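You operate a simulated robot arm through the tools that you are given. There is no shell and no other tool. Be economical: measure what you need, move in short steps, check, and stop when the job is done.

You are at the controls of a simulated two-armed robot. One attempt, no reset.

## Task
Put the 30 gauge block from the top of the parts bench on the hopper table and the 33 gauge block on the shelf under the check bench. Turn the left elevator speed knob to 5. Turn the aisle-side belt knob to 2. The order is free.

Only the result counts: the job must be done as asked and must still hold three seconds after the hand-in. Knocking over, shifting, dropping, spilling or breaking anything else fails it.

## Robot
Two 7-joint arms with four-finger grippers on one trunk, on a base that drives. Base frame: it is fixed to the floor where the robot stands at the start and does not move with it; the origin is under the middle of the robot, x ahead of it, y to its left, z up; the surface under the hand at the start is at about z = 860. Units: mm, rad, N and s.
The left shoulder is at the start at [40, 181, 1154], the right one opposite. With the tool pointing down near the work surface each hand reaches from about 320 to 840 mm from the robot's upright axis, wherever it stands, measured 20 degrees to its own side. Places, roughly: aisle-side belt knob [-1100, -1900, 300]; hopper table [-2800, 2000, 700]; left elevator speed knob [-800, -1800, 700]; shelf under the check bench [100, 1700, 200]. Payload 3.67 kg a hand.
The tool frame of a hand sits at the grasp point between the pads (the TCP): z along the fingers, y along the line on which they close. The tips reach 28 mm beyond it. The gripper opens to 112 mm. The gripper's body begins 73 mm behind the TCP.
Orientation is told as [roll, pitch, yaw] about the base's x, y, z axes, in that order, counted from this pose: with the fingers straight down and closing along the base's y, the tool's x points along the base's -x, its y along +y and its z along -z.

## Interface
- The arms move only by the tool send_rows. It takes "left_deltas", "right_deltas" or both (then of equal length, played together; a hand with none holds still); each is one flat list of numbers, 7 for each row, row after row: the shift along the tool's x, y, z in mm, then the turn, a rotation vector about the tool's x, y, z in rad, then the gripper command, from -1 (fully open) to 1 (shut), values between in proportion. In form: [dx, dy, dz, rx, ry, rz, gripper, dx, dy, dz, rx, ry, rz, gripper, ...]. A call has 1 to 20 rows; each row shifts and turns the commanded pose from where the row before left it, along the tool's axes as they then stand. A row lasts 0.2 s, in which the tool goes at most 50 mm and 0.15 rad; a call with a longer step from one row to the next is refused whole, and so is a gripper value outside its range. A pose out of reach is approached as far as the arm can. The call stops where the force on the tool passes 40 N (or 10 N more than at its start, if that is more) or the arm is blocked; 0.2 s more then pass. Each finger halts on what it meets, pressing with about 21 N; the grip force reading is that of the motor and also rises with nothing between the fingers. The clock runs only during rows and for 0.2 s after the last one: add rows that do not move to give the fingers time. It gives the time, the measured TCP pose, the force on the tool (base axes), the opening and the grip force at its end, in the units of the frame above (readings bear some noise), with the torque about the TCP (base axes, N m) and any sound that the robot's microphone picked up.
- Cameras (640 x 400 px; columns grow to the right, rows downward): "scene" is now at [104.9, 19.3, 1373.1]; the picture's right is [0.22, -0.97, 0.00], its down [-0.64, -0.15, -0.76] and it looks along [0.74, 0.17, -0.66] (base axes); focal length 292 px, centre (320, 200). "left" rides on the left gripper at [60, 18, -104] in its tool frame; the picture's right is [-0.29, 0.96, 0.00], its down [-0.80, -0.24, -0.55] and it looks along [-0.53, -0.16, 0.83] (tool axes); focal length 234 px, centre (320, 200). "right" rides on the right gripper at [60, -18, -104] in its tool frame; the picture's right is [0.29, 0.96, 0.00], its down [-0.80, 0.24, -0.55] and it looks along [-0.53, 0.16, 0.83] (tool axes); focal length 234 px, centre (320, 200). There is no depth. A picture from a camera that has moved, and an enlarged one, comes with that camera's place and axes in the base frame and with its lens.
- capture(camera): a new picture of that camera. No time passes.
- raise_lower(by): slides the trunk up (or, below 0, down) by that many mm; the arms and the scene camera ride with it, the base frame stays. It gives what a move gives, with no picture.
- drive_base(legs): drives the robot by 1 to 6 legs, each [ahead, left, turn to the left] in mm, mm and rad, along the robot's own axes; the way and the turn of a leg run together, so that a leg with both is an arc; at most 1500 mm and 3.142 rad a leg. The arms and the cameras ride along, it lands a little off, and it stops where it bumps. It gives what a move gives.
- head_to(pan, tilt): turns the head with the scene camera to pan (to the left, within 1.501 rad either way) and tilt (down, from -0.506 to 1.204), counted from straight ahead of the robot. It gives what a move gives.
- enlarge(camera, box): a new picture of the part [left, top, right, bottom] of that camera's present view, enlarged. No time passes.
- sign_off(): hands the job in; it is judged then, once.

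Work in short steps. Places have to be worked out from the pictures, the camera data and where the tool is seen: move nearer, look again, correct. Check each grasp and each placing, and mend what went wrong. You have 165 turns and 118 pictures in all, those below and enlarged ones among them. Open the grippers and draw the arms clear of the work before you hand the job in, unless the task says otherwise; then end with one line.

The tools are called after "Call:" as a command line: name --argument value ..., lists and objects as JSON in quotes. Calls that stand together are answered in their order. send_rows: Moves the arms, as the interface text tells. Its arguments: {"type":"object","properties":{"left_deltas":{"type":"array"},"right_deltas":{"type":"array"}},"required":[]} The other tools are called the same way: raise_lower (by) slides the trunk up or down; drive_base (legs) drives the base; head_to (pan, tilt) turns the head that bears the scene camera; capture (camera) takes a picture; enlarge (camera, box) takes an enlarged picture of a part of a camera's view; sign_off () hands the job in.

At the start:

```text
t: 0.0
left_tcp_pos: [449.1, 234.3, 1105.6]
left_ee_rot: [0.0, 0.001, 0.0]
left_wrist_force: [0.1, -1.2, -0.8]
left_moment: [-0.02, 0.03, 0.02]
left_grip_width: 112.1
left_gripper_force: 0.1
right_tcp_pos: [558.8, -173.3, 1125.9]
right_ee_rot: [0.0, 0.001, 0.0]
right_wrist_force: [-0.3, -1.2, -0.5]
right_moment: [-0.01, 0.01, -0.04]
right_grip_width: 111.7
right_gripper_force: 0.1
trunk travel left (down, up): [-275.0, 239.0]
robot x, y, heading: [0.6, 0.9, 0.0]
head pan, tilt: [0.225, 0.714]
```

scene: 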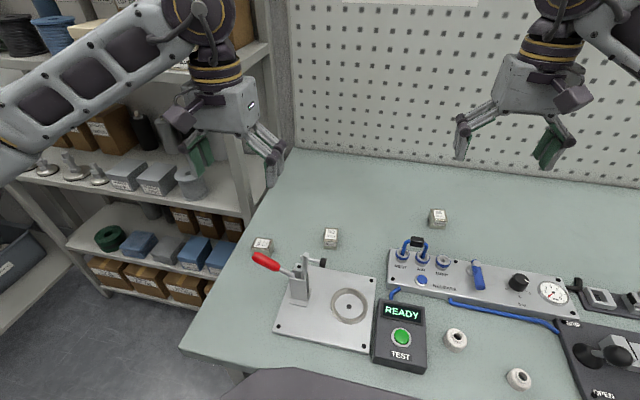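
right: 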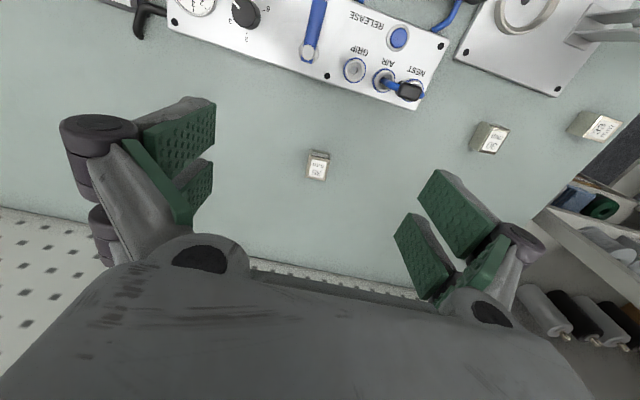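
left: 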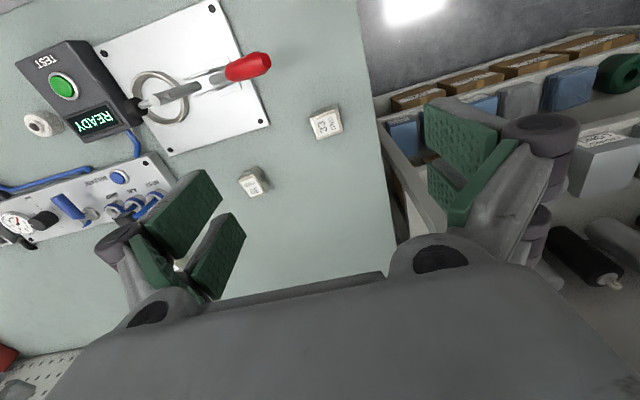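

I see three gauge blocks on the bench in front; I enlarge them to read the labels.

Call:
enlarge --camera "left" --box '[220, 90, 380, 210]'

Call:
enlarge --camera "right" --box '[290, 100, 640, 200]'

```text
3.33 times, centred on (300, 150) of left
camera zoom: at [389.8, 251.1, 1209.3], right [0.29, 0.96, 0.0], down [0.8, -0.24, 0.55], along [0.53, -0.16, -0.83], focal length 781 px, centre (387, 367)
```

zoom: 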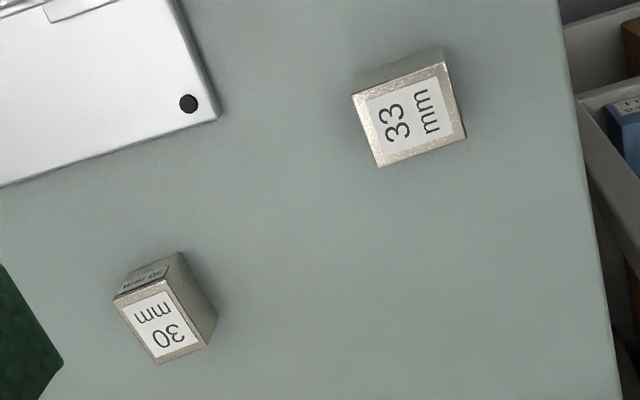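

```text
1.83 times, centred on (465, 150) of right
camera zoom: at [499.1, -190.7, 1228.2], right [-0.29, 0.96, 0.0], down [0.8, 0.24, 0.55], along [0.53, 0.16, -0.83], focal length 428 px, centre (55, 291)
```

zoom: 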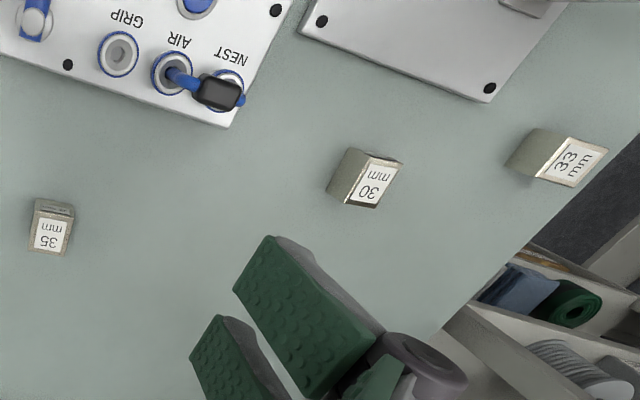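

The 30 and 33 blocks lie on the bench ahead. I look around with the head to identify the benches before moving.

Call:
head_to --pan 1.4 --tilt 0.45

Call:
capture --camera "scene"

Call:
head_to --pan -1.45 --tilt 0.45

Call:
capture --camera "scene"

```text
t: 1.4
left_tcp_pos: [450.3, 233.5, 1104.9]
left_ee_rot: [0.001, 0.001, 0.0]
left_wrist_force: [-0.8, -0.1, 0.0]
left_moment: [0.01, 0.0, 0.0]
left_grip_width: 112.0
left_gripper_force: 0.2
right_tcp_pos: [559.0, -172.6, 1128.0]
right_ee_rot: [-0.001, -0.001, 0.0]
right_wrist_force: [0.2, 0.0, 0.4]
right_moment: [0.02, 0.03, 0.0]
right_grip_width: 111.9
right_gripper_force: 0.1
trunk travel left (down, up): [-275.0, 239.0]
robot x, y, heading: [2.4, -0.2, 0.004]
head pan, tilt: [1.4, 0.45]
```

```text
112 pictures are left
camera scene: at [38.3, 91.0, 1396.5], right [0.99, -0.17, 0.0], down [-0.07, -0.43, -0.9], along [0.15, 0.89, -0.44], focal length 292 px, centre (320, 200)
```

scene: 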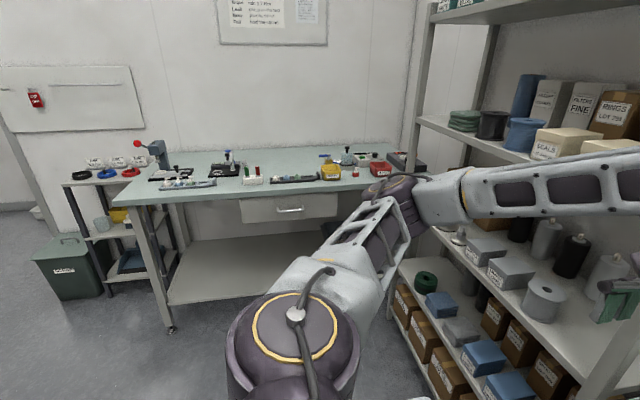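

```text
t: 3.9
left_tcp_pos: [449.7, 232.7, 1106.0]
left_ee_rot: [0.001, -0.001, 0.001]
left_wrist_force: [0.9, -1.0, 0.0]
left_moment: [0.0, 0.01, -0.02]
left_grip_width: 112.1
left_gripper_force: 0.0
right_tcp_pos: [558.2, -171.4, 1125.9]
right_ee_rot: [0.0, 0.0, 0.0]
right_wrist_force: [0.8, -0.3, 0.1]
right_moment: [0.0, 0.0, 0.0]
right_grip_width: 112.1
right_gripper_force: 0.1
trunk travel left (down, up): [-275.0, 239.0]
robot x, y, heading: [-0.4, 1.8, -0.001]
head pan, tilt: [-1.45, 0.45]
```

```text
111 pictures are left
camera scene: at [33.7, -90.8, 1396.5], right [-0.99, -0.12, 0.0], down [-0.05, 0.43, -0.9], along [0.11, -0.89, -0.44], focal length 292 px, centre (320, 200)
```

scene: 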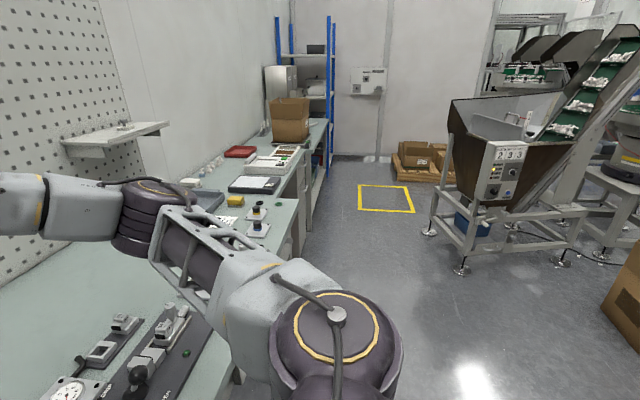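

The check bench with its shelf is to the left (y≈1700), so the bench ahead is the parts bench. I judge the 33 block at about (478, 233) and the 30 at (533, 94), and lower the left hand over the 33.

Call:
send_rows --left_deltas '[-14, 0, 40, 0, 0, 0, -1, -14, 0, 40, 0, 0, 0, -1, 0, 0, 30, 0, 0, 0, -1, 0, 0, 0, 0, 0, 0, -1]'

Call:
capture --camera "left"

```text
t: 4.9
left_tcp_pos: [477.5, 234.3, 994.3]
left_ee_rot: [-0.001, 0.0, 0.0]
left_wrist_force: [0.5, -1.6, 0.6]
left_moment: [0.04, -0.01, -0.03]
left_grip_width: 112.2
left_gripper_force: 0.1
right_tcp_pos: [560.1, -171.1, 1126.0]
right_ee_rot: [-0.001, 0.0, -0.001]
right_wrist_force: [-0.6, 0.0, 0.3]
right_moment: [0.02, -0.03, -0.01]
right_grip_width: 112.2
right_gripper_force: 0.1
trunk travel left (down, up): [-275.0, 239.0]
robot x, y, heading: [0.4, -1.8, -0.001]
head pan, tilt: [-1.45, 0.45]
```

```text
110 pictures are left
camera left: at [418.1, 251.0, 1098.7], right [0.29, 0.96, 0.0], down [0.8, -0.24, 0.55], along [0.53, -0.16, -0.83], focal length 234 px, centre (320, 200)
```

left: 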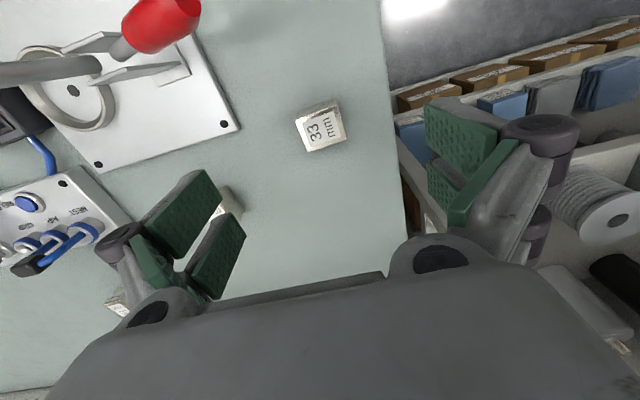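

The 33 sits right under the TCP at about (477, 234) and squarely aligned. I descend about 100 mm (tips just above the bench) and close.

Call:
send_rows --left_deltas '[0, 0, 35, 0, 0, 0, -1, 0, 0, 35, 0, 0, 0, -1, 0, 0, 28, 0, 0, 0, -1, 0, 0, 0, 0, 0, 0, -1, 0, 0, 0, 0, 0, 0, 0.3, 0, 0, 0, 0, 0, 0, 1, 0, 0, 0, 0, 0, 0, 1, 0, 0, 0, 0, 0, 0, 1]'

Call:
capture --camera "left"

```text
t: 6.7
left_tcp_pos: [477.3, 234.9, 896.7]
left_ee_rot: [-0.001, 0.001, 0.0]
left_wrist_force: [-0.9, 0.0, 1.0]
left_moment: [-0.04, 0.05, 0.01]
left_grip_width: 39.8
left_gripper_force: 21.0
right_tcp_pos: [559.6, -171.6, 1126.6]
right_ee_rot: [0.0, 0.0, -0.001]
right_wrist_force: [0.1, -0.5, 0.1]
right_moment: [-0.01, 0.01, 0.01]
right_grip_width: 112.1
right_gripper_force: 0.1
trunk travel left (down, up): [-275.0, 239.0]
robot x, y, heading: [-4.3, -1.1, -0.001]
head pan, tilt: [-1.45, 0.45]
```

```text
109 pictures are left
camera left: at [417.8, 252.0, 1001.0], right [0.29, 0.96, 0.0], down [0.8, -0.24, 0.55], along [0.53, -0.16, -0.83], focal length 234 px, centre (320, 200)
```

left: 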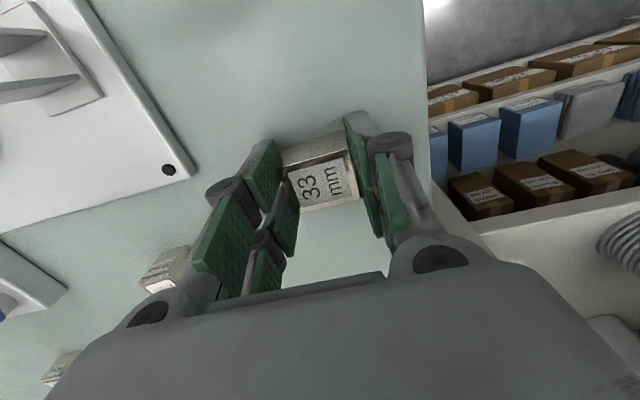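

The 33 is held (39.8 mm). I lift the left hand and move it aside while bringing the right hand over the 30.

Call:
send_rows --left_deltas '[0, 0, -40, 0, 0, 0, 1, 0, 0, -40, 0, 0, 0, 1, 0, 0, -40, 0, 0, 0, 1, 0, 0, -40, 0, 0, 0, 1, 0, 0, -40, 0, 0, 0, 1, 10, 30, -10, 0, 0, 0, 1, 10, 30, 0, 0, 0, 0, 1, 0, 0, 0, 0, 0, 0, 1, 0, 0, 0, 0, 0, 0, 1, 0, 0, 0, 0, 0, 0, 1, 0, 0, 0, 0, 0, 0, 1]' --right_deltas '[0, 0, 0, 0, 0, 0, -1, 0, 0, 0, 0, 0, 0, -1, 4, 38, 0, 0, 0, 0, -1, 4, 38, 0, 0, 0, 0, -1, 4, 38, 0, 0, 0, 0, -1, 4, 38, 0, 0, 0, 0, -1, 4, 38, 0, 0, 0, 0, -1, 4, 38, 30, 0, 0, 0, -1, 2, 38, 40, 0, 0, 0, -1, 0, 0, 40, 0, 0, 0, -1, 0, 0, 0, 0, 0, 0, -1]'

Call:
capture --camera "right"

Call:
capture --camera "left"

```text
refused: row 9 steps farther than a row can; nothing moved
```

```text
108 pictures are left
camera right: at [499.1, -190.8, 1228.2], right [-0.29, 0.96, 0.0], down [0.8, 0.24, 0.55], along [0.53, 0.16, -0.83], focal length 234 px, centre (320, 200)
```

right: 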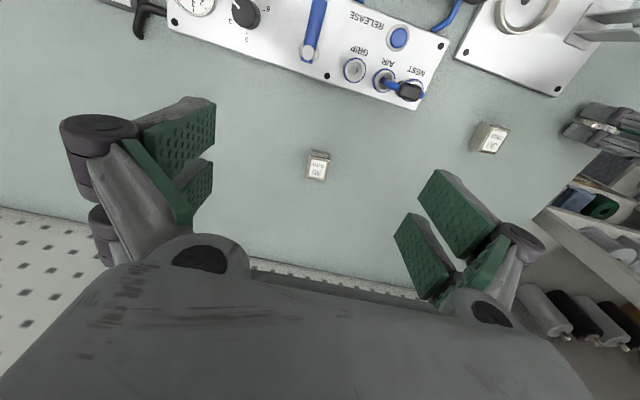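

```text
107 pictures are left
camera left: at [417.8, 252.0, 1001.0], right [0.29, 0.96, 0.0], down [0.8, -0.24, 0.55], along [0.53, -0.16, -0.83], focal length 234 px, centre (320, 200)
```

left: 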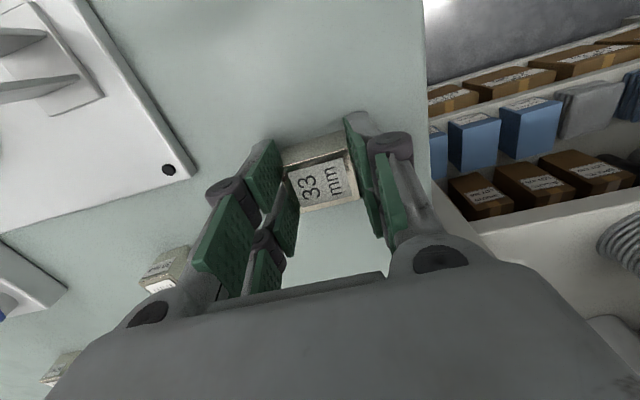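

A diagonal row was too long; I resend with shorter steps.

Call:
send_rows --left_deltas '[0, 0, -40, 0, 0, 0, 1, 0, 0, -40, 0, 0, 0, 1, 0, 0, -40, 0, 0, 0, 1, 0, 0, -40, 0, 0, 0, 1, 0, 0, -40, 0, 0, 0, 1, 10, 30, -10, 0, 0, 0, 1, 10, 30, 0, 0, 0, 0, 1, 0, 0, 0, 0, 0, 0, 1, 0, 0, 0, 0, 0, 0, 1, 0, 0, 0, 0, 0, 0, 1, 0, 0, 0, 0, 0, 0, 1, 0, 0, 0, 0, 0, 0, 1]' --right_deltas '[0, 0, 0, 0, 0, 0, -1, 0, 0, 0, 0, 0, 0, -1, 4, 38, 0, 0, 0, 0, -1, 4, 38, 0, 0, 0, 0, -1, 4, 38, 0, 0, 0, 0, -1, 4, 38, 0, 0, 0, 0, -1, 4, 38, 0, 0, 0, 0, -1, 4, 38, 10, 0, 0, 0, -1, 2, 38, 20, 0, 0, 0, -1, 0, 0, 40, 0, 0, 0, -1, 0, 0, 40, 0, 0, 0, -1, 0, 0, 0, 0, 0, 0, -1]'

Call:
capture --camera "right"

```text
t: 9.3
left_tcp_pos: [457.2, 294.0, 1108.4]
left_ee_rot: [0.001, 0.0, 0.001]
left_wrist_force: [-0.5, 0.6, -0.1]
left_moment: [0.0, -0.01, 0.02]
left_grip_width: 0.0
left_gripper_force: 20.8
right_tcp_pos: [531.7, 93.7, 1014.2]
right_ee_rot: [0.001, 0.0, 0.001]
right_wrist_force: [0.1, 0.3, -0.5]
right_moment: [0.0, 0.01, -0.01]
right_grip_width: 111.8
right_gripper_force: 0.1
trunk travel left (down, up): [-275.0, 239.0]
robot x, y, heading: [-0.3, 1.3, 0.001]
head pan, tilt: [-1.45, 0.45]
```

```text
106 pictures are left
camera right: at [472.0, 75.7, 1117.2], right [-0.29, 0.96, 0.0], down [0.8, 0.24, 0.55], along [0.53, 0.16, -0.83], focal length 234 px, centre (320, 200)
```

right: 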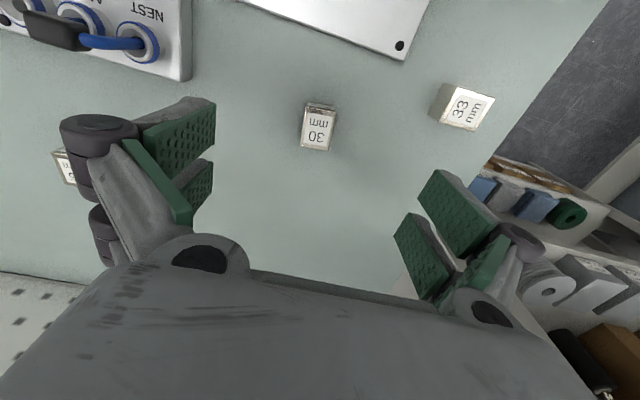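

The left hand came up empty: the 33 slipped out and is still on the bench. I enlarge to see both blocks' exact poses.

Call:
enlarge --camera "right" --box '[260, 60, 520, 180]'

```text
2.46 times, centred on (390, 120) of right
camera zoom: at [472.0, 75.7, 1117.2], right [-0.29, 0.96, 0.0], down [0.8, 0.24, 0.55], along [0.53, 0.16, -0.83], focal length 576 px, centre (148, 397)
```

zoom: 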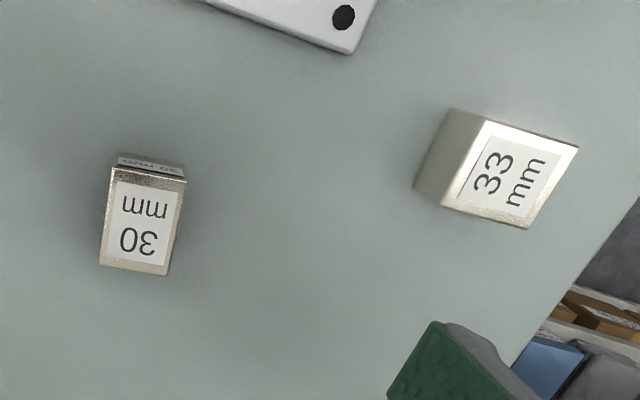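

The 33 is now at about (481, 221), 31×38×33 mm; the 30 is at (538, 93) turned about +0.11 rad. I first grasp the 30 with the right hand, going deeper this time (tips ~1-2 mm off the bench).

Call:
send_rows --right_deltas '[-6.5, -0.5, 30, 0, 0, -0.11, -1, 0, 0, 35, 0, 0, 0, -1, 0, 0, 30, 0, 0, 0, -1, 0, 0, 20, 0, 0, 0, -1, 0, 0, 9, 0, 0, 0, -1, 0, 0, 0, 0, 0, 0, -1]'

Call:
capture --camera "right"

```text
t: 10.7
left_tcp_pos: [457.7, 292.3, 1108.1]
left_ee_rot: [-0.001, -0.001, 0.0]
left_wrist_force: [1.3, 0.3, -0.4]
left_moment: [0.01, 0.03, 0.0]
left_grip_width: 0.0
left_gripper_force: 21.5
right_tcp_pos: [538.8, 93.1, 891.4]
right_ee_rot: [0.001, -0.001, 0.111]
right_wrist_force: [-0.2, 0.4, -0.7]
right_moment: [0.02, 0.01, 0.02]
right_grip_width: 112.2
right_gripper_force: 0.1
trunk travel left (down, up): [-275.0, 239.0]
robot x, y, heading: [2.2, 0.5, -0.001]
head pan, tilt: [-1.45, 0.45]
```

```text
104 pictures are left
camera right: at [482.1, 68.2, 994.0], right [-0.39, 0.92, 0.0], down [0.77, 0.33, 0.55], along [0.51, 0.22, -0.83], focal length 234 px, centre (320, 200)
```

right: 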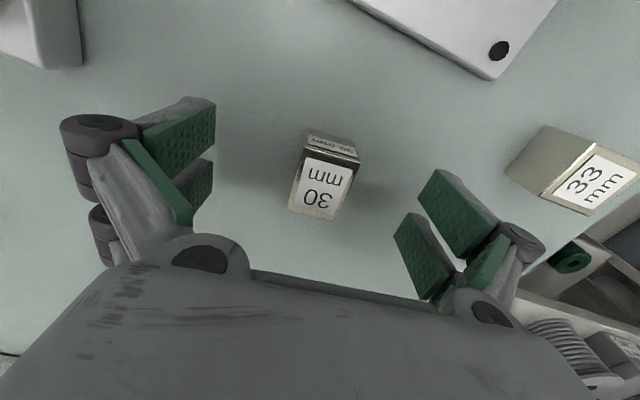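

The 30 is centred and aligned between the pads. I close and lift slowly by 40 mm, then check.

Call:
send_rows --right_deltas '[0, 0, 0, 0, 0, 0, 0, 0, 0, 0, 0, 0, 0, 0.4, 0, 0, 0, 0, 0, 0, 1, 0, 0, 0, 0, 0, 0, 1, 0, 0, 0, 0, 0, 0, 1, 0, 0, 0, 0, 0, 0, 1, 0, 0, -5, 0, 0, 0, 1, 0, 0, -10, 0, 0, 0, 1, 0, 0, -15, 0, 0, 0, 1, 0, 0, -15, 0, 0, 0, 1, 0, 0, 0, 0, 0, 0, 1]'

Call:
capture --camera "right"

```text
t: 13.1
left_tcp_pos: [457.8, 292.2, 1108.2]
left_ee_rot: [0.002, 0.001, 0.0]
left_wrist_force: [-0.1, -0.3, 0.5]
left_moment: [-0.02, -0.04, 0.03]
left_grip_width: 0.0
left_gripper_force: 21.0
right_tcp_pos: [539.0, 94.2, 937.1]
right_ee_rot: [0.0, 0.0, 0.109]
right_wrist_force: [-0.4, 0.3, -2.9]
right_moment: [0.01, -0.02, 0.02]
right_grip_width: 29.9
right_gripper_force: 21.3
trunk travel left (down, up): [-275.0, 239.0]
robot x, y, heading: [2.1, -0.4, 0.0]
head pan, tilt: [-1.45, 0.45]
```

```text
103 pictures are left
camera right: at [482.5, 68.2, 1039.3], right [-0.39, 0.92, 0.0], down [0.77, 0.33, 0.55], along [0.51, 0.22, -0.83], focal length 234 px, centre (320, 200)
```

right: 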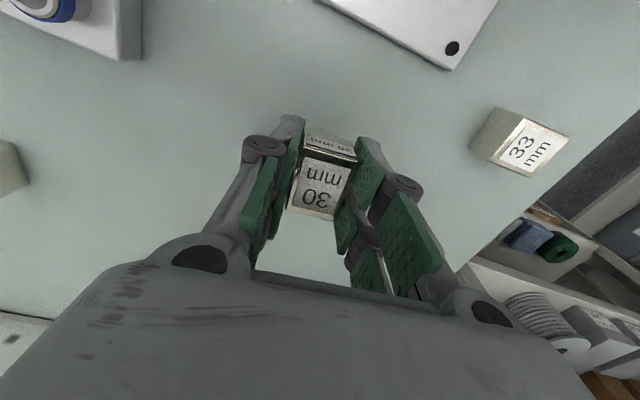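

The 30 is held (29.9 mm). I raise the right hand and carry it aside, and open the left hand over the 33 to look.

Call:
send_rows --right_deltas '[0, 0, -20, 0, 0, 0, 1, 0, 0, -30, 0, 0, 0, 1, 0, 0, -30, 0, 0, 0, 1, 0, 0, -30, 0, 0, 0, 1, 0, 0, -30, 0, 0, 0, 1, 0, -30, 0, 0, 0, 0, 1, 0, -30, 0, 0, 0, 0, 1, 0, -30, 0, 0, 0, 0, 1, 0, -30, 0, 0, 0, 0, 1, 0, -30, 0, 0, 0, 0, 1, 0, 0, 0, 0, 0, 0, 1, 0, 0, 0, 0, 0, 0, 1, 0, 0, 0, 0, 0, 0, 1, 0, 0, 0, 0, 0, 0, 1, 0, 0, 0, 0, 0, 0, 1]' --left_deltas '[0, 0, 0, 0, 0, 0, -1, 0, 0, 0, 0, 0, 0, -1, 0, 0, 0, 0, 0, 0, -1, 0, 0, 0, 0, 0, 0, -1, 0, 0, 0, 0, 0, 0, -1, 0, 0, 0, 0, 0, 0, -1, 0, 0, 0, 0, 0, 0, -1, -6, -24, 0, 0, 0, 0, -1, -6, -24, 0, 0, 0, 0, -1, -6, -24, 0, 0, 0, 0, -1, -6, 0, 35, 0, 0, 0, -1, 0, 0, 35, 0, 0, 0, -1, 0, 0, 30, 0, 0, 0, -1, 0, 0, 0, 0, 0, 0, -1, 0, 0, 0, 0, 0, 0, -1]'

Call:
enlarge --camera "left" --box '[240, 50, 440, 175]'

```text
t: 16.3
left_tcp_pos: [481.2, 220.5, 1006.7]
left_ee_rot: [-0.001, 0.003, 0.0]
left_wrist_force: [-0.4, -0.1, -0.7]
left_moment: [0.0, 0.0, -0.05]
left_grip_width: 112.1
left_gripper_force: 0.1
right_tcp_pos: [556.1, -55.4, 1077.9]
right_ee_rot: [0.0, 0.0, 0.109]
right_wrist_force: [0.2, 0.2, -2.8]
right_moment: [0.01, -0.01, -0.05]
right_grip_width: 29.9
right_gripper_force: 21.2
trunk travel left (down, up): [-275.0, 239.0]
robot x, y, heading: [-0.0, -1.9, -0.0]
head pan, tilt: [-1.45, 0.45]
```

```text
3.20 times, centred on (340, 112) of left
camera zoom: at [421.7, 238.5, 1110.8], right [0.29, 0.96, 0.0], down [0.8, -0.24, 0.55], along [0.53, -0.16, -0.83], focal length 749 px, centre (256, 480)
```

zoom: 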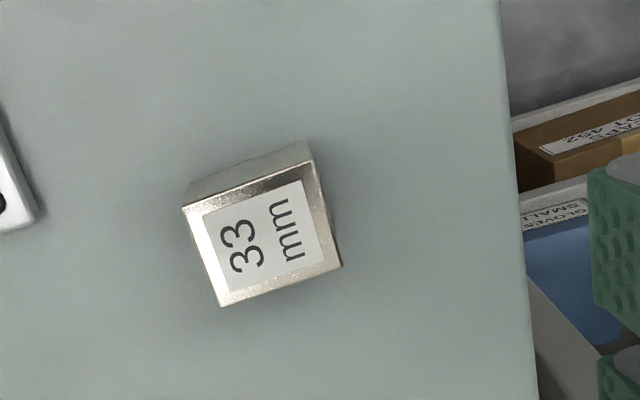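

The 33 centre reads (481, 223), yaw ≈ 0.04. I correct, descend to z≈890, close and lift slowly.

Call:
send_rows --left_deltas '[0, 2.5, 30, 0, 0, -0.04, -1, 0, 0, 35, 0, 0, 0, -1, 0, 0, 30, 0, 0, 0, -1, 0, 0, 15, 0, 0, 0, -1, 0, 0, 7, 0, 0, 0, -1, 0, 0, 0, 0, 0, 0, 0, 0, 0, 0, 0, 0, 0, 0.4, 0, 0, 0, 0, 0, 0, 1, 0, 0, 0, 0, 0, 0, 1, 0, 0, 0, 0, 0, 0, 1, 0, 0, 0, 0, 0, 0, 1, 0, 0, -5, 0, 0, 0, 1, 0, 0, -10, 0, 0, 0, 1, 0, 0, -15, 0, 0, 0, 1, 0, 0, -15, 0, 0, 0, 1, 0, 0, 0, 0, 0, 0, 1]'

Call:
capture --camera "left"

```text
t: 19.7
left_tcp_pos: [482.1, 223.4, 935.2]
left_ee_rot: [-0.002, 0.001, 0.04]
left_wrist_force: [-0.3, -0.5, -3.1]
left_moment: [0.01, 0.03, 0.01]
left_grip_width: 39.9
left_gripper_force: 20.8
right_tcp_pos: [555.7, -56.2, 1078.1]
right_ee_rot: [-0.001, 0.001, 0.11]
right_wrist_force: [-0.7, 0.8, -3.1]
right_moment: [-0.01, 0.01, -0.01]
right_grip_width: 29.9
right_gripper_force: 20.7
trunk travel left (down, up): [-275.0, 239.0]
robot x, y, heading: [-0.5, -1.7, -0.005]
head pan, tilt: [-1.45, 0.45]
```

```text
101 pictures are left
camera left: at [421.3, 239.4, 1038.8], right [0.25, 0.97, 0.0], down [0.81, -0.21, 0.55], along [0.54, -0.14, -0.83], focal length 234 px, centre (320, 200)
```

left: 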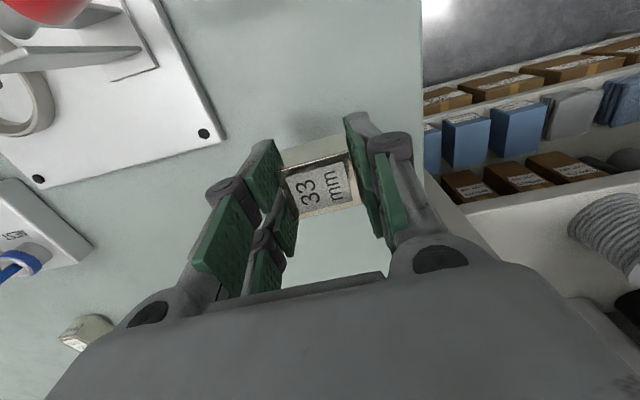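

The 33 is firmly held too (39.9 mm). I lift it slowly and draw both hands in high for driving.

Call:
send_rows --left_deltas '[0, 0, -20, 0, 0, 0, 1, 0, 0, -30, 0, 0, 0, 1, 0, 0, -30, 0, 0, 0, 1, 0, 0, -30, 0, 0, 0, 1, 0, 0, -30, 0, 0, 0, 1, 0, 0, -20, 0, 0, 0, 1, 20, 10, 0, 0, 0, 0, 1, 20, 10, 0, 0, 0, 0, 1, 20, 0, 0, 0, 0, 0, 1, 20, 0, 0, 0, 0, 0, 1]' --right_deltas '[0, 0, 0, 0, 0, 0, 1, 0, -20, 0, 0, 0, 0, 1, 0, -30, 0, 0, 0, 0, 1, 0, -30, 0, 0, 0, 0, 1, 0, -30, 0, 0, 0, 0, 1, 20, -20, 0, 0, 0, 0, 1, 30, 0, 0, 0, 0, 0, 1, 30, 0, 0, 0, 0, 0, 1, 30, 0, 0, 0, 0, 0, 1, 20, 0, 0, 0, 0, 0, 1]'

Call:
drive_base --legs '[[-300, 0, 0], [0, 0, 1.571]]'

Call:
head_to --pan 0.0 --tilt 0.5

Call:
capture --camera "scene"

```text
t: 21.9
left_tcp_pos: [400.2, 239.9, 1096.1]
left_ee_rot: [-0.001, 0.0, 0.04]
left_wrist_force: [-0.7, 0.2, -2.8]
left_moment: [0.04, -0.03, 0.0]
left_grip_width: 39.9
left_gripper_force: 20.8
right_tcp_pos: [439.2, -199.4, 1077.9]
right_ee_rot: [0.0, 0.001, 0.11]
right_wrist_force: [-0.6, 0.5, -1.9]
right_moment: [-0.01, -0.01, 0.0]
right_grip_width: 29.7
right_gripper_force: 20.5
trunk travel left (down, up): [-275.0, 239.0]
robot x, y, heading: [1.6, -1.7, -0.003]
head pan, tilt: [-1.45, 0.45]
```

```text
t: 28.2
left_tcp_pos: [-539.1, 402.8, 1096.1]
left_ee_rot: [0.0, 0.0, 1.607]
left_wrist_force: [-0.4, -0.7, -3.3]
left_moment: [-0.03, 0.02, -0.05]
left_grip_width: 39.8
left_gripper_force: 21.0
right_tcp_pos: [-97.8, 440.6, 1076.6]
right_ee_rot: [-0.001, 0.0, 1.676]
right_wrist_force: [0.2, 0.2, -3.0]
right_moment: [-0.01, -0.01, 0.04]
right_grip_width: 29.9
right_gripper_force: 21.5
trunk travel left (down, up): [-275.0, 239.0]
robot x, y, heading: [-300.1, -0.1, 1.561]
head pan, tilt: [-1.45, 0.45]
```

```text
t: 29.8
left_tcp_pos: [-539.1, 402.3, 1095.8]
left_ee_rot: [0.0, 0.0, 1.604]
left_wrist_force: [-0.2, -0.2, -2.1]
left_moment: [0.01, -0.01, 0.01]
left_grip_width: 39.7
left_gripper_force: 20.9
right_tcp_pos: [-98.5, 438.8, 1076.9]
right_ee_rot: [-0.001, 0.0, 1.676]
right_wrist_force: [0.8, 0.7, -3.5]
right_moment: [0.0, 0.04, -0.02]
right_grip_width: 29.7
right_gripper_force: 21.5
trunk travel left (down, up): [-275.0, 239.0]
robot x, y, heading: [-303.2, -0.8, 1.561]
head pan, tilt: [0.0, 0.499]
```

```text
100 pictures are left
camera scene: at [-296.7, 112.2, 1391.9], right [1.0, -0.01, 0.0], down [0.0, -0.48, -0.88], along [0.0, 0.88, -0.48], focal length 292 px, centre (320, 200)
```

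scene: 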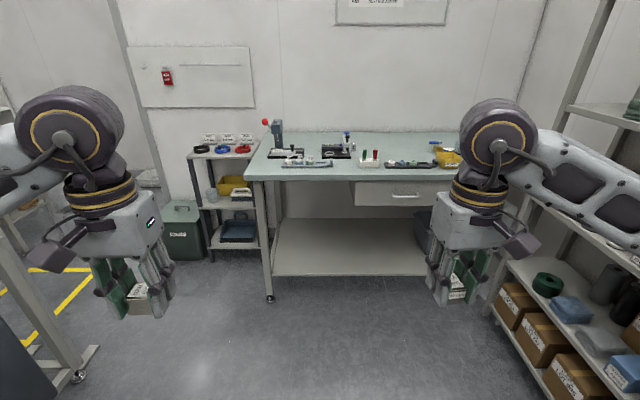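

Both blocks are held. The check bench's shelf front edge is near y≈1390, z≈195, empty in its left half. I drive to about (-200, 680), then lower the trunk there.

Call:
drive_base --legs '[[680, -100, 0.01]]'

Call:
raise_lower --by -270

Call:
head_to --pan 0.2 --tilt 0.75

Call:
capture --camera "scene"

```text
t: 33.6
left_tcp_pos: [-439.4, 1082.3, 1095.9]
left_ee_rot: [0.001, 0.002, 1.613]
left_wrist_force: [-0.2, -0.2, -2.7]
left_moment: [-0.01, 0.06, 0.0]
left_grip_width: 39.7
left_gripper_force: 21.1
right_tcp_pos: [1.5, 1122.3, 1077.3]
right_ee_rot: [0.0, 0.001, 1.683]
right_wrist_force: [0.6, -0.2, -3.8]
right_moment: [0.01, 0.01, 0.02]
right_grip_width: 29.9
right_gripper_force: 21.3
trunk travel left (down, up): [-275.0, 239.0]
robot x, y, heading: [-195.3, 680.6, 1.568]
head pan, tilt: [0.0, 0.499]
```

```text
t: 36.4
left_tcp_pos: [-439.4, 1081.1, 825.3]
left_ee_rot: [-0.001, 0.0, 1.614]
left_wrist_force: [1.2, 0.6, -3.5]
left_moment: [0.0, -0.02, -0.02]
left_grip_width: 39.9
left_gripper_force: 21.1
right_tcp_pos: [0.6, 1122.0, 807.2]
right_ee_rot: [0.001, -0.002, 1.684]
right_wrist_force: [-0.7, 0.0, -3.0]
right_moment: [-0.05, -0.01, 0.0]
right_grip_width: 29.8
right_gripper_force: 21.1
trunk travel left (down, up): [-5.0, 509.0]
robot x, y, heading: [-200.0, 678.7, 1.572]
head pan, tilt: [0.0, 0.499]
```

```text
t: 37.1
left_tcp_pos: [-439.3, 1081.4, 826.9]
left_ee_rot: [0.0, 0.0, 1.613]
left_wrist_force: [-0.4, 0.2, -3.4]
left_moment: [-0.02, 0.03, -0.05]
left_grip_width: 40.0
left_gripper_force: 21.2
right_tcp_pos: [0.9, 1121.5, 807.7]
right_ee_rot: [0.001, 0.001, 1.682]
right_wrist_force: [0.1, -0.5, -2.6]
right_moment: [-0.02, 0.01, 0.01]
right_grip_width: 29.8
right_gripper_force: 20.9
trunk travel left (down, up): [-5.0, 509.0]
robot x, y, heading: [-199.6, 680.7, 1.575]
head pan, tilt: [0.201, 0.75]
```

```text
99 pictures are left
camera scene: at [-212.5, 782.8, 1100.7], right [0.98, 0.2, 0.0], down [0.14, -0.67, -0.73], along [-0.15, 0.72, -0.68], focal length 292 px, centre (320, 200)
```

scene: 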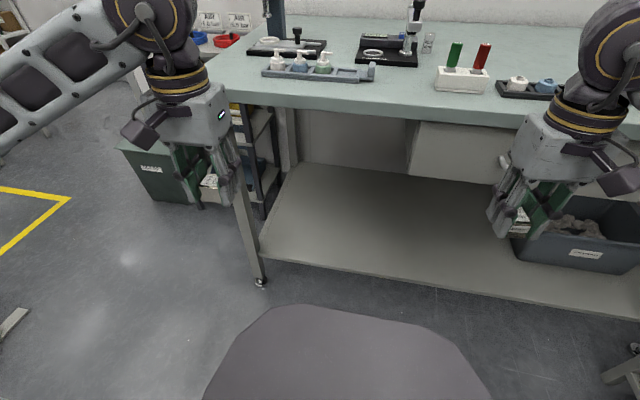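

The shelf's front edge is at y≈1395 and the left part is clear. I lower the left hand in free space in front of the shelf and raise the right hand above bench height.

Call:
send_rows --left_deltas '[0, -4, 30, 0, 0, 0, 1, 0, -4, 35, 0, 0, 0, 1, 0, -4, 35, 0, 0, 0, 1, 0, -4, 35, 0, 0, 0, 1, 0, -4, 35, 0, 0, 0, 1, 0, -4, 35, 0, 0, 0, 1, 0, -4, 35, 0, 0, 0, 1, 0, -4, 35, 0, 0, 0, 1, 0, -4, 30, 0, 0, 0, 1, 0, 0, 0, 0, 0, 0, 1]' --right_deltas '[0, 0, -10, 0, 0, 0, 1, 0, 0, -20, 0, 0, 0, 1, 0, 0, -25, 0, 0, 0, 1, 0, 0, -25, 0, 0, 0, 1, 0, 0, -25, 0, 0, 0, 1, 0, 0, -25, 0, 0, 0, 1, 0, 0, -25, 0, 0, 0, 1, 0, 0, -25, 0, 0, 0, 1, 0, 0, -20, 0, 0, 0, 1, 0, 0, 0, 0, 0, 0, 1]'

Call:
capture --camera "scene"

```text
t: 39.3
left_tcp_pos: [-403.3, 1082.0, 522.5]
left_ee_rot: [0.001, 0.0, 1.613]
left_wrist_force: [0.3, -0.2, -2.5]
left_moment: [-0.01, 0.04, -0.01]
left_grip_width: 40.0
left_gripper_force: 20.9
right_tcp_pos: [1.1, 1122.0, 1008.0]
right_ee_rot: [0.0, 0.001, 1.684]
right_wrist_force: [-0.1, 0.5, -3.0]
right_moment: [0.0, -0.01, 0.01]
right_grip_width: 29.8
right_gripper_force: 21.4
trunk travel left (down, up): [-5.0, 509.0]
robot x, y, heading: [-197.6, 683.8, 1.571]
head pan, tilt: [0.201, 0.75]
```

```text
98 pictures are left
camera scene: at [-212.4, 782.8, 1100.6], right [0.98, 0.2, 0.0], down [0.14, -0.67, -0.73], along [-0.15, 0.72, -0.68], focal length 292 px, centre (320, 200)
```

scene: 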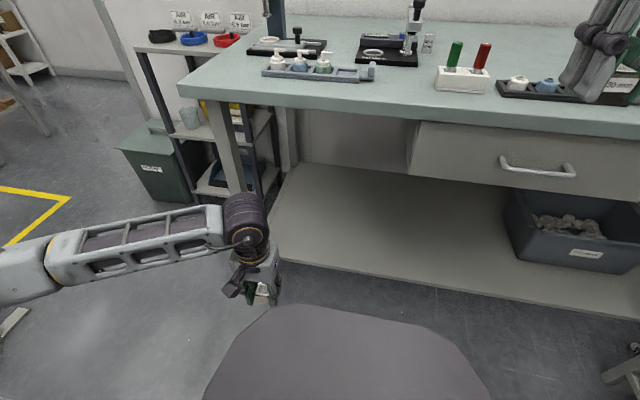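

The arm's elbow swings out left, so I want the hand further right of the bench leg. I lower the left hand to z≈290 and extend forward, pulling the right hand back a bit.

Call:
send_rows --left_deltas '[-5, 0, 30, 0, 0, 0, 1, -10, 0, 35, 0, 0, 0, 1, -10, 0, 35, 0, 0, 0, 1, -10, 0, 35, 0, 0, 0, 1, -10, 0, 35, 0, 0, 0, 1, -10, 0, 35, 0, 0, 0, 1, -15, 0, 20, 0, 0, 0, 1, -25, 0, 0, 0, 0, 0, 1, 0, 0, 0, 0, 0, 0, 1]' --right_deltas '[5, 0, 0, 0, 0, 0, 1, 10, 0, 0, 0, 0, 0, 1, 10, 0, 0, 0, 0, 0, 1, 10, 0, 0, 0, 0, 0, 1, 10, 0, 0, 0, 0, 0, 1, 10, 0, 0, 0, 0, 0, 1, 5, 0, 0, 0, 0, 0, 1, 0, 0, 0, 0, 0, 0, 1, 0, 0, 0, 0, 0, 0, 1]'

Call:
capture --camera "scene"

Call:
capture --camera "left"

```text
t: 41.3
left_tcp_pos: [-406.9, 1178.3, 297.2]
left_ee_rot: [0.001, 0.002, 1.613]
left_wrist_force: [0.3, 0.0, -3.1]
left_moment: [0.01, 0.01, -0.02]
left_grip_width: 40.0
left_gripper_force: 20.8
right_tcp_pos: [7.4, 1061.3, 1008.1]
right_ee_rot: [0.0, 0.0, 1.681]
right_wrist_force: [-0.5, -0.4, -2.1]
right_moment: [-0.01, 0.01, -0.02]
right_grip_width: 30.1
right_gripper_force: 20.8
trunk travel left (down, up): [-5.0, 509.0]
robot x, y, heading: [-198.3, 679.7, 1.57]
head pan, tilt: [0.201, 0.75]
```

```text
97 pictures are left
camera scene: at [-212.6, 782.7, 1100.6], right [0.98, 0.2, 0.0], down [0.14, -0.67, -0.73], along [-0.15, 0.72, -0.68], focal length 292 px, centre (320, 200)
```

scene: 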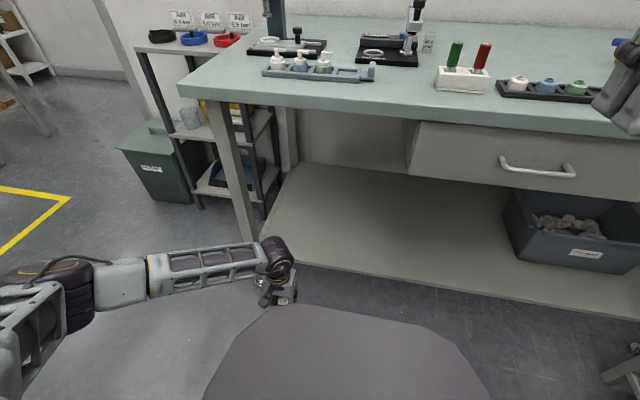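

```text
96 pictures are left
camera left: at [-422.1, 1116.8, 400.6], right [-0.97, 0.25, 0.0], down [0.21, 0.81, 0.55], along [0.14, 0.54, -0.83], focal length 234 px, centre (320, 200)
```

left: 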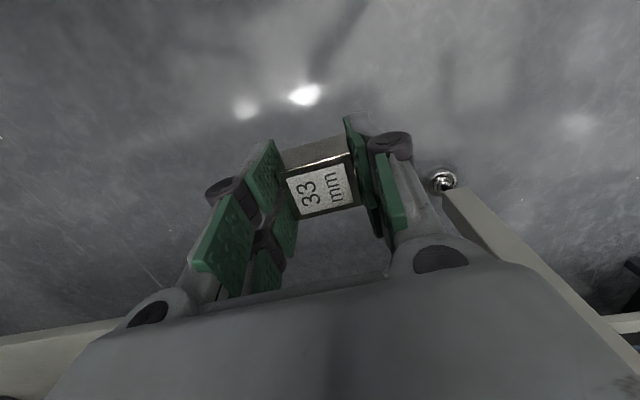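

The forearm would graze the bench's left leg, so I'll turn the robot left by 0.35 rad and approach from further right with the left hand held nearer centre and more extended.

Call:
send_rows --left_deltas '[-10, -25, 0, 0, 0, 0, 1, -10, -25, 0, 0, 0, 0, 1, -10, -25, 0, 0, 0, 0, 1, -10, -25, 0, 0, 0, 0, 1, -10, -25, 0, 0, 0, 0, 1, -12, -20, 0, 0, 0, 0, 1, 0, 0, 0, 0, 0, 0, 1]' --right_deltas '[0, 0, -10, 0, 0, 0, 1, 0, 0, -10, 0, 0, 0, 1, 0, 0, -10, 0, 0, 0, 1, 0, 0, -10, 0, 0, 0, 1, 0, 0, -10, 0, 0, 0, 1, 0, 0, -10, 0, 0, 0, 1, 0, 0, 0, 0, 0, 0, 1]'

Call:
drive_base --legs '[[0, 0, 0.35], [85, -145, 0]]'

Call:
head_to --pan 0.1 --tilt 0.85

Call:
capture --camera "scene"

```text
t: 42.9
left_tcp_pos: [-265.4, 1244.9, 296.8]
left_ee_rot: [0.0, 0.002, 1.613]
left_wrist_force: [0.3, 0.0, -2.9]
left_moment: [-0.02, -0.03, -0.03]
left_grip_width: 39.9
left_gripper_force: 21.2
right_tcp_pos: [8.3, 1061.9, 1067.8]
right_ee_rot: [0.0, 0.002, 1.683]
right_wrist_force: [-0.1, 0.1, -3.6]
right_moment: [0.0, 0.01, -0.02]
right_grip_width: 29.5
right_gripper_force: 21.1
trunk travel left (down, up): [-5.0, 509.0]
robot x, y, heading: [-199.1, 680.9, 1.576]
head pan, tilt: [0.201, 0.75]
```

```text
t: 45.6
left_tcp_pos: [-346.6, 1318.9, 295.0]
left_ee_rot: [0.002, 0.003, 1.962]
left_wrist_force: [-0.1, 1.0, -3.7]
left_moment: [-0.02, 0.03, 0.02]
left_grip_width: 40.1
left_gripper_force: 21.0
right_tcp_pos: [-26.6, 1240.6, 1066.1]
right_ee_rot: [0.003, 0.002, 2.034]
right_wrist_force: [0.5, 1.0, -3.5]
right_moment: [-0.07, 0.02, 0.0]
right_grip_width: 29.8
right_gripper_force: 20.6
trunk travel left (down, up): [-5.0, 509.0]
robot x, y, heading: [-89.9, 813.5, 1.923]
head pan, tilt: [0.201, 0.75]
```

```text
t: 46.2
left_tcp_pos: [-347.0, 1318.6, 295.6]
left_ee_rot: [0.002, 0.003, 1.961]
left_wrist_force: [0.4, -0.8, -3.5]
left_moment: [0.03, 0.0, -0.04]
left_grip_width: 40.1
left_gripper_force: 20.5
right_tcp_pos: [-27.8, 1238.8, 1066.4]
right_ee_rot: [0.0, 0.001, 2.032]
right_wrist_force: [-0.9, 0.6, -3.4]
right_moment: [0.02, 0.01, -0.01]
right_grip_width: 29.8
right_gripper_force: 21.2
trunk travel left (down, up): [-5.0, 509.0]
robot x, y, heading: [-91.3, 811.5, 1.923]
head pan, tilt: [0.099, 0.85]
```

```text
95 pictures are left
camera scene: at [-129.0, 901.3, 1092.6], right [0.9, 0.44, 0.0], down [0.33, -0.68, -0.66], along [-0.29, 0.59, -0.75], focal length 292 px, centre (320, 200)
```

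scene: 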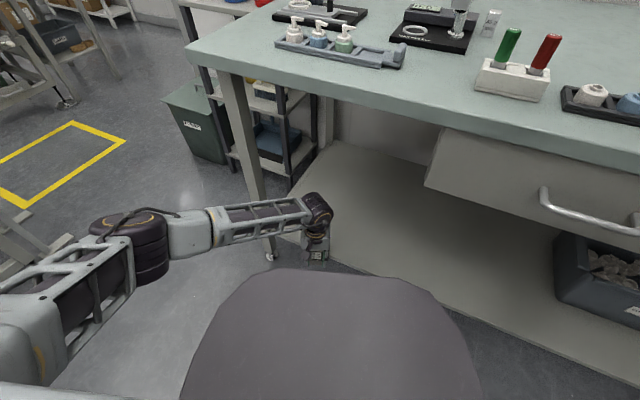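

The path looks clear: forearm trails away from the leg. I drive the remaining part so the hand comes to about (-240, 1445).

Call:
drive_base --legs '[[81, -144, 0]]'

Call:
capture --camera "scene"

Call:
capture --camera "left"

```text
t: 47.7
left_tcp_pos: [-240.7, 1443.4, 295.2]
left_ee_rot: [0.002, 0.002, 1.961]
left_wrist_force: [0.7, 1.0, -3.1]
left_moment: [-0.02, 0.0, 0.01]
left_grip_width: 39.9
left_gripper_force: 21.0
right_tcp_pos: [78.2, 1366.9, 1067.1]
right_ee_rot: [0.001, 0.0, 2.029]
right_wrist_force: [0.7, 0.3, -2.9]
right_moment: [-0.06, 0.02, 0.01]
right_grip_width: 30.0
right_gripper_force: 20.9
trunk travel left (down, up): [-5.0, 509.0]
robot x, y, heading: [19.3, 934.9, 1.921]
head pan, tilt: [0.099, 0.85]
```

```text
94 pictures are left
camera scene: at [-22.2, 1027.9, 1092.5], right [0.9, 0.43, 0.0], down [0.33, -0.68, -0.66], along [-0.29, 0.59, -0.75], focal length 292 px, centre (320, 200)
```

scene: 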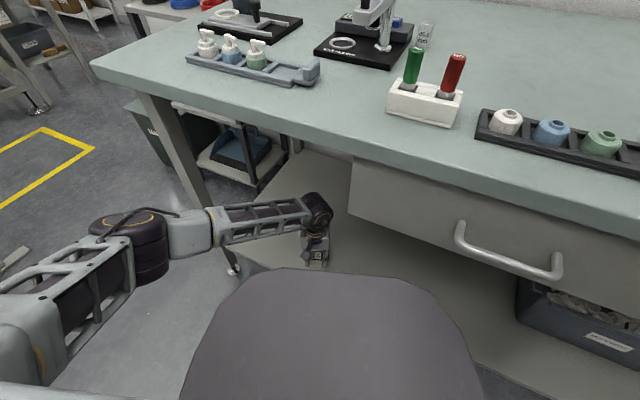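

```text
93 pictures are left
camera left: at [-234.5, 1381.9, 399.2], right [-1.0, -0.1, 0.0], down [-0.08, 0.83, 0.55], along [-0.06, 0.55, -0.83], focal length 234 px, centre (320, 200)
```

left: 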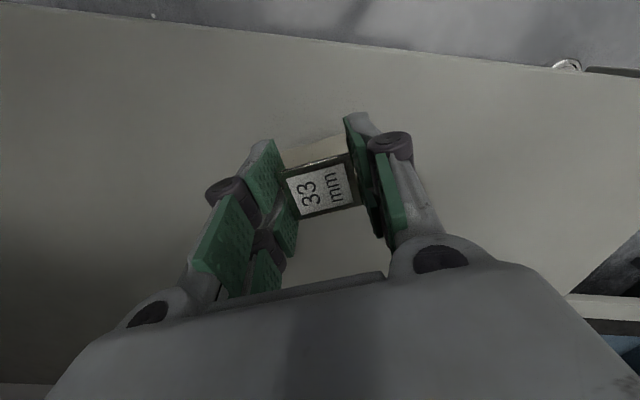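

The hand is over the shelf, ~65 mm inside the front edge. I lower 50 mm, a little deeper in, watching the force.

Call:
send_rows --left_deltas '[-10, 0, 20, 0, 0, 0, 1, -10, 0, 20, 0, 0, 0, 1, 0, 0, 10, 0, 0, 0, 1, 0, 0, 0, 0, 0, 0, 1]'

Call:
capture --camera "left"

```text
t: 48.7
left_tcp_pos: [-246.9, 1464.4, 247.5]
left_ee_rot: [-0.002, -0.003, 1.96]
left_wrist_force: [-2.0, 4.1, 15.1]
left_moment: [0.09, 0.02, 0.05]
left_grip_width: 40.1
left_gripper_force: 20.7
right_tcp_pos: [78.8, 1363.8, 1067.1]
right_ee_rot: [-0.002, 0.002, 2.03]
right_wrist_force: [0.0, -0.5, -2.4]
right_moment: [0.01, -0.01, 0.0]
right_grip_width: 29.7
right_gripper_force: 21.1
trunk travel left (down, up): [-5.0, 509.0]
robot x, y, heading: [19.1, 936.9, 1.924]
head pan, tilt: [0.099, 0.85]
```

```text
92 pictures are left
camera left: at [-241.8, 1401.2, 350.7], right [-1.0, -0.1, 0.0], down [-0.08, 0.83, 0.56], along [-0.05, 0.55, -0.83], focal length 234 px, centre (320, 200)
```

left: 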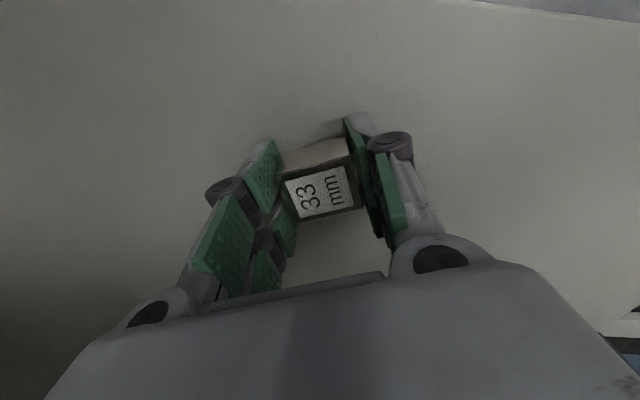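

The shelf supports the block now (15 N upward). I open gently, wait, then withdraw upward.

Call:
send_rows --left_deltas '[0, 0, 0, 0, 0, 0, 0.2, 0, 0, 0, 0, 0, 0, 0, 0, 0, 0, 0, 0, 0, -0.3, 0, 0, 0, 0, 0, 0, -0.5, 0, 0, 0, 0, 0, 0, -0.5, 0, 0, -20, 0, 0, 0, -0.5, 0, 0, -30, 0, 0, 0, -0.5]'

Call:
capture --camera "left"

```text
t: 50.3
left_tcp_pos: [-248.6, 1462.1, 296.5]
left_ee_rot: [-0.001, 0.003, 1.961]
left_wrist_force: [0.3, -0.8, -0.2]
left_moment: [0.05, 0.02, -0.02]
left_grip_width: 84.0
left_gripper_force: 0.1
right_tcp_pos: [79.6, 1365.1, 1067.9]
right_ee_rot: [0.0, 0.0, 2.031]
right_wrist_force: [0.8, -0.4, -3.6]
right_moment: [-0.02, -0.01, -0.01]
right_grip_width: 30.1
right_gripper_force: 20.2
trunk travel left (down, up): [-5.0, 509.0]
robot x, y, heading: [16.0, 936.4, 1.918]
head pan, tilt: [0.099, 0.85]
```

```text
91 pictures are left
camera left: at [-243.0, 1399.0, 399.7], right [-1.0, -0.1, 0.0], down [-0.08, 0.83, 0.55], along [-0.06, 0.55, -0.83], focal length 234 px, centre (320, 200)
```

left: 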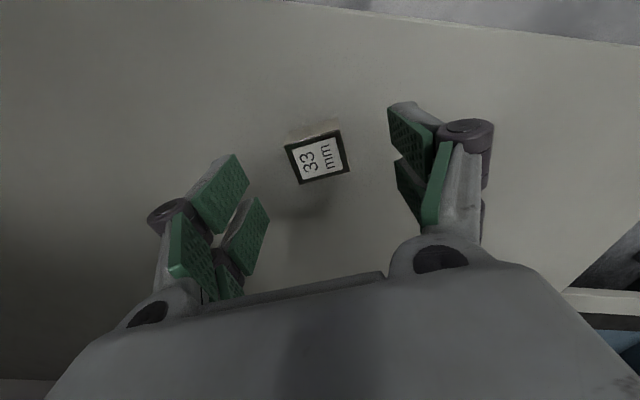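

The 33 stands on the shelf. I back out along the same path, then raise the trunk and the left hand.

Call:
drive_base --legs '[[-166, 289, 0], [-200, 0, 0]]'

Call:
raise_lower --by 270

Call:
send_rows --left_deltas '[30, 20, -35, 0, 0, 0, -1, 20, 30, -30, 0, 0, 0, -1, 0, 20, -40, 0, 0, 0, -1, 0, 20, -40, 0, 0, 0, -1, 0, 20, -40, 0, 0, 0, -1, 0, 10, -40, 0, 0, 0, -1, 0, 0, -45, 0, 0, 0, -1, 0, 0, -45, 0, 0, 0, -1, 0, 0, -45, 0, 0, 0, -1, 0, 0, -45, 0, 0, 0, -1, 20, 0, -40, 0, 0, 0, -1, 30, 0, -35, 0, 0, 0, -1, 30, 0, 0, 0, 0, 0, -1]'

Call:
head_to --pan 0.5 --tilt 0.4

Call:
capture --camera "scene"

```text
t: 53.7
left_tcp_pos: [-395.3, 1021.5, 295.8]
left_ee_rot: [0.001, -0.001, 1.959]
left_wrist_force: [0.1, 0.0, 0.2]
left_moment: [0.03, -0.01, 0.0]
left_grip_width: 84.1
left_gripper_force: 0.0
right_tcp_pos: [-67.6, 924.3, 1067.9]
right_ee_rot: [0.0, 0.0, 2.029]
right_wrist_force: [-0.3, 0.1, -2.4]
right_moment: [0.08, -0.02, 0.01]
right_grip_width: 30.1
right_gripper_force: 21.4
trunk travel left (down, up): [-5.0, 509.0]
robot x, y, heading: [-133.4, 498.2, 1.924]
head pan, tilt: [0.099, 0.85]
```

```text
t: 56.4
left_tcp_pos: [-395.3, 1020.9, 564.1]
left_ee_rot: [-0.001, 0.002, 1.962]
left_wrist_force: [-0.4, -0.5, 0.9]
left_moment: [0.01, 0.0, 0.03]
left_grip_width: 83.9
left_gripper_force: 0.1
right_tcp_pos: [-68.6, 925.0, 1336.6]
right_ee_rot: [0.0, 0.001, 2.032]
right_wrist_force: [-0.3, 0.1, -3.0]
right_moment: [0.04, 0.02, 0.01]
right_grip_width: 29.6
right_gripper_force: 21.1
trunk travel left (down, up): [-275.0, 239.0]
robot x, y, heading: [-130.5, 497.2, 1.92]
head pan, tilt: [0.099, 0.85]
```

```text
refused: row 1 steps farther than a row can; nothing moved
```

```text
t: 57.3
left_tcp_pos: [-395.7, 1021.8, 565.8]
left_ee_rot: [0.001, -0.001, 1.961]
left_wrist_force: [0.9, 0.4, 0.2]
left_moment: [-0.01, 0.01, -0.01]
left_grip_width: 83.7
left_gripper_force: 0.0
right_tcp_pos: [-67.1, 925.0, 1337.0]
right_ee_rot: [0.0, 0.0, 2.029]
right_wrist_force: [0.2, -0.8, -3.4]
right_moment: [0.0, -0.05, 0.01]
right_grip_width: 29.8
right_gripper_force: 20.9
trunk travel left (down, up): [-275.0, 239.0]
robot x, y, heading: [-129.6, 496.8, 1.924]
head pan, tilt: [0.499, 0.4]
```

```text
90 pictures are left
camera scene: at [-204.8, 577.1, 1401.0], right [0.66, 0.75, 0.0], down [0.29, -0.26, -0.92], along [-0.69, 0.61, -0.39], focal length 292 px, centre (320, 200)
```

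scene: 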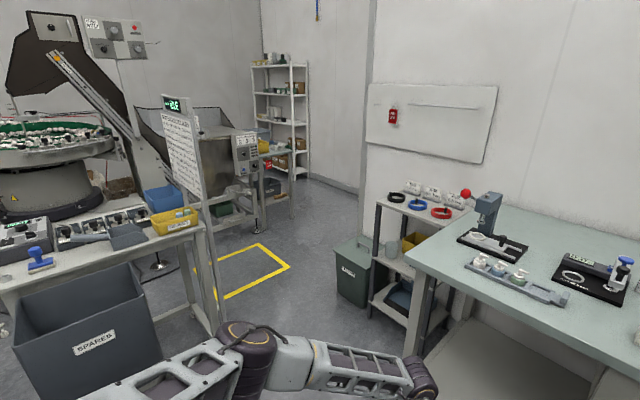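

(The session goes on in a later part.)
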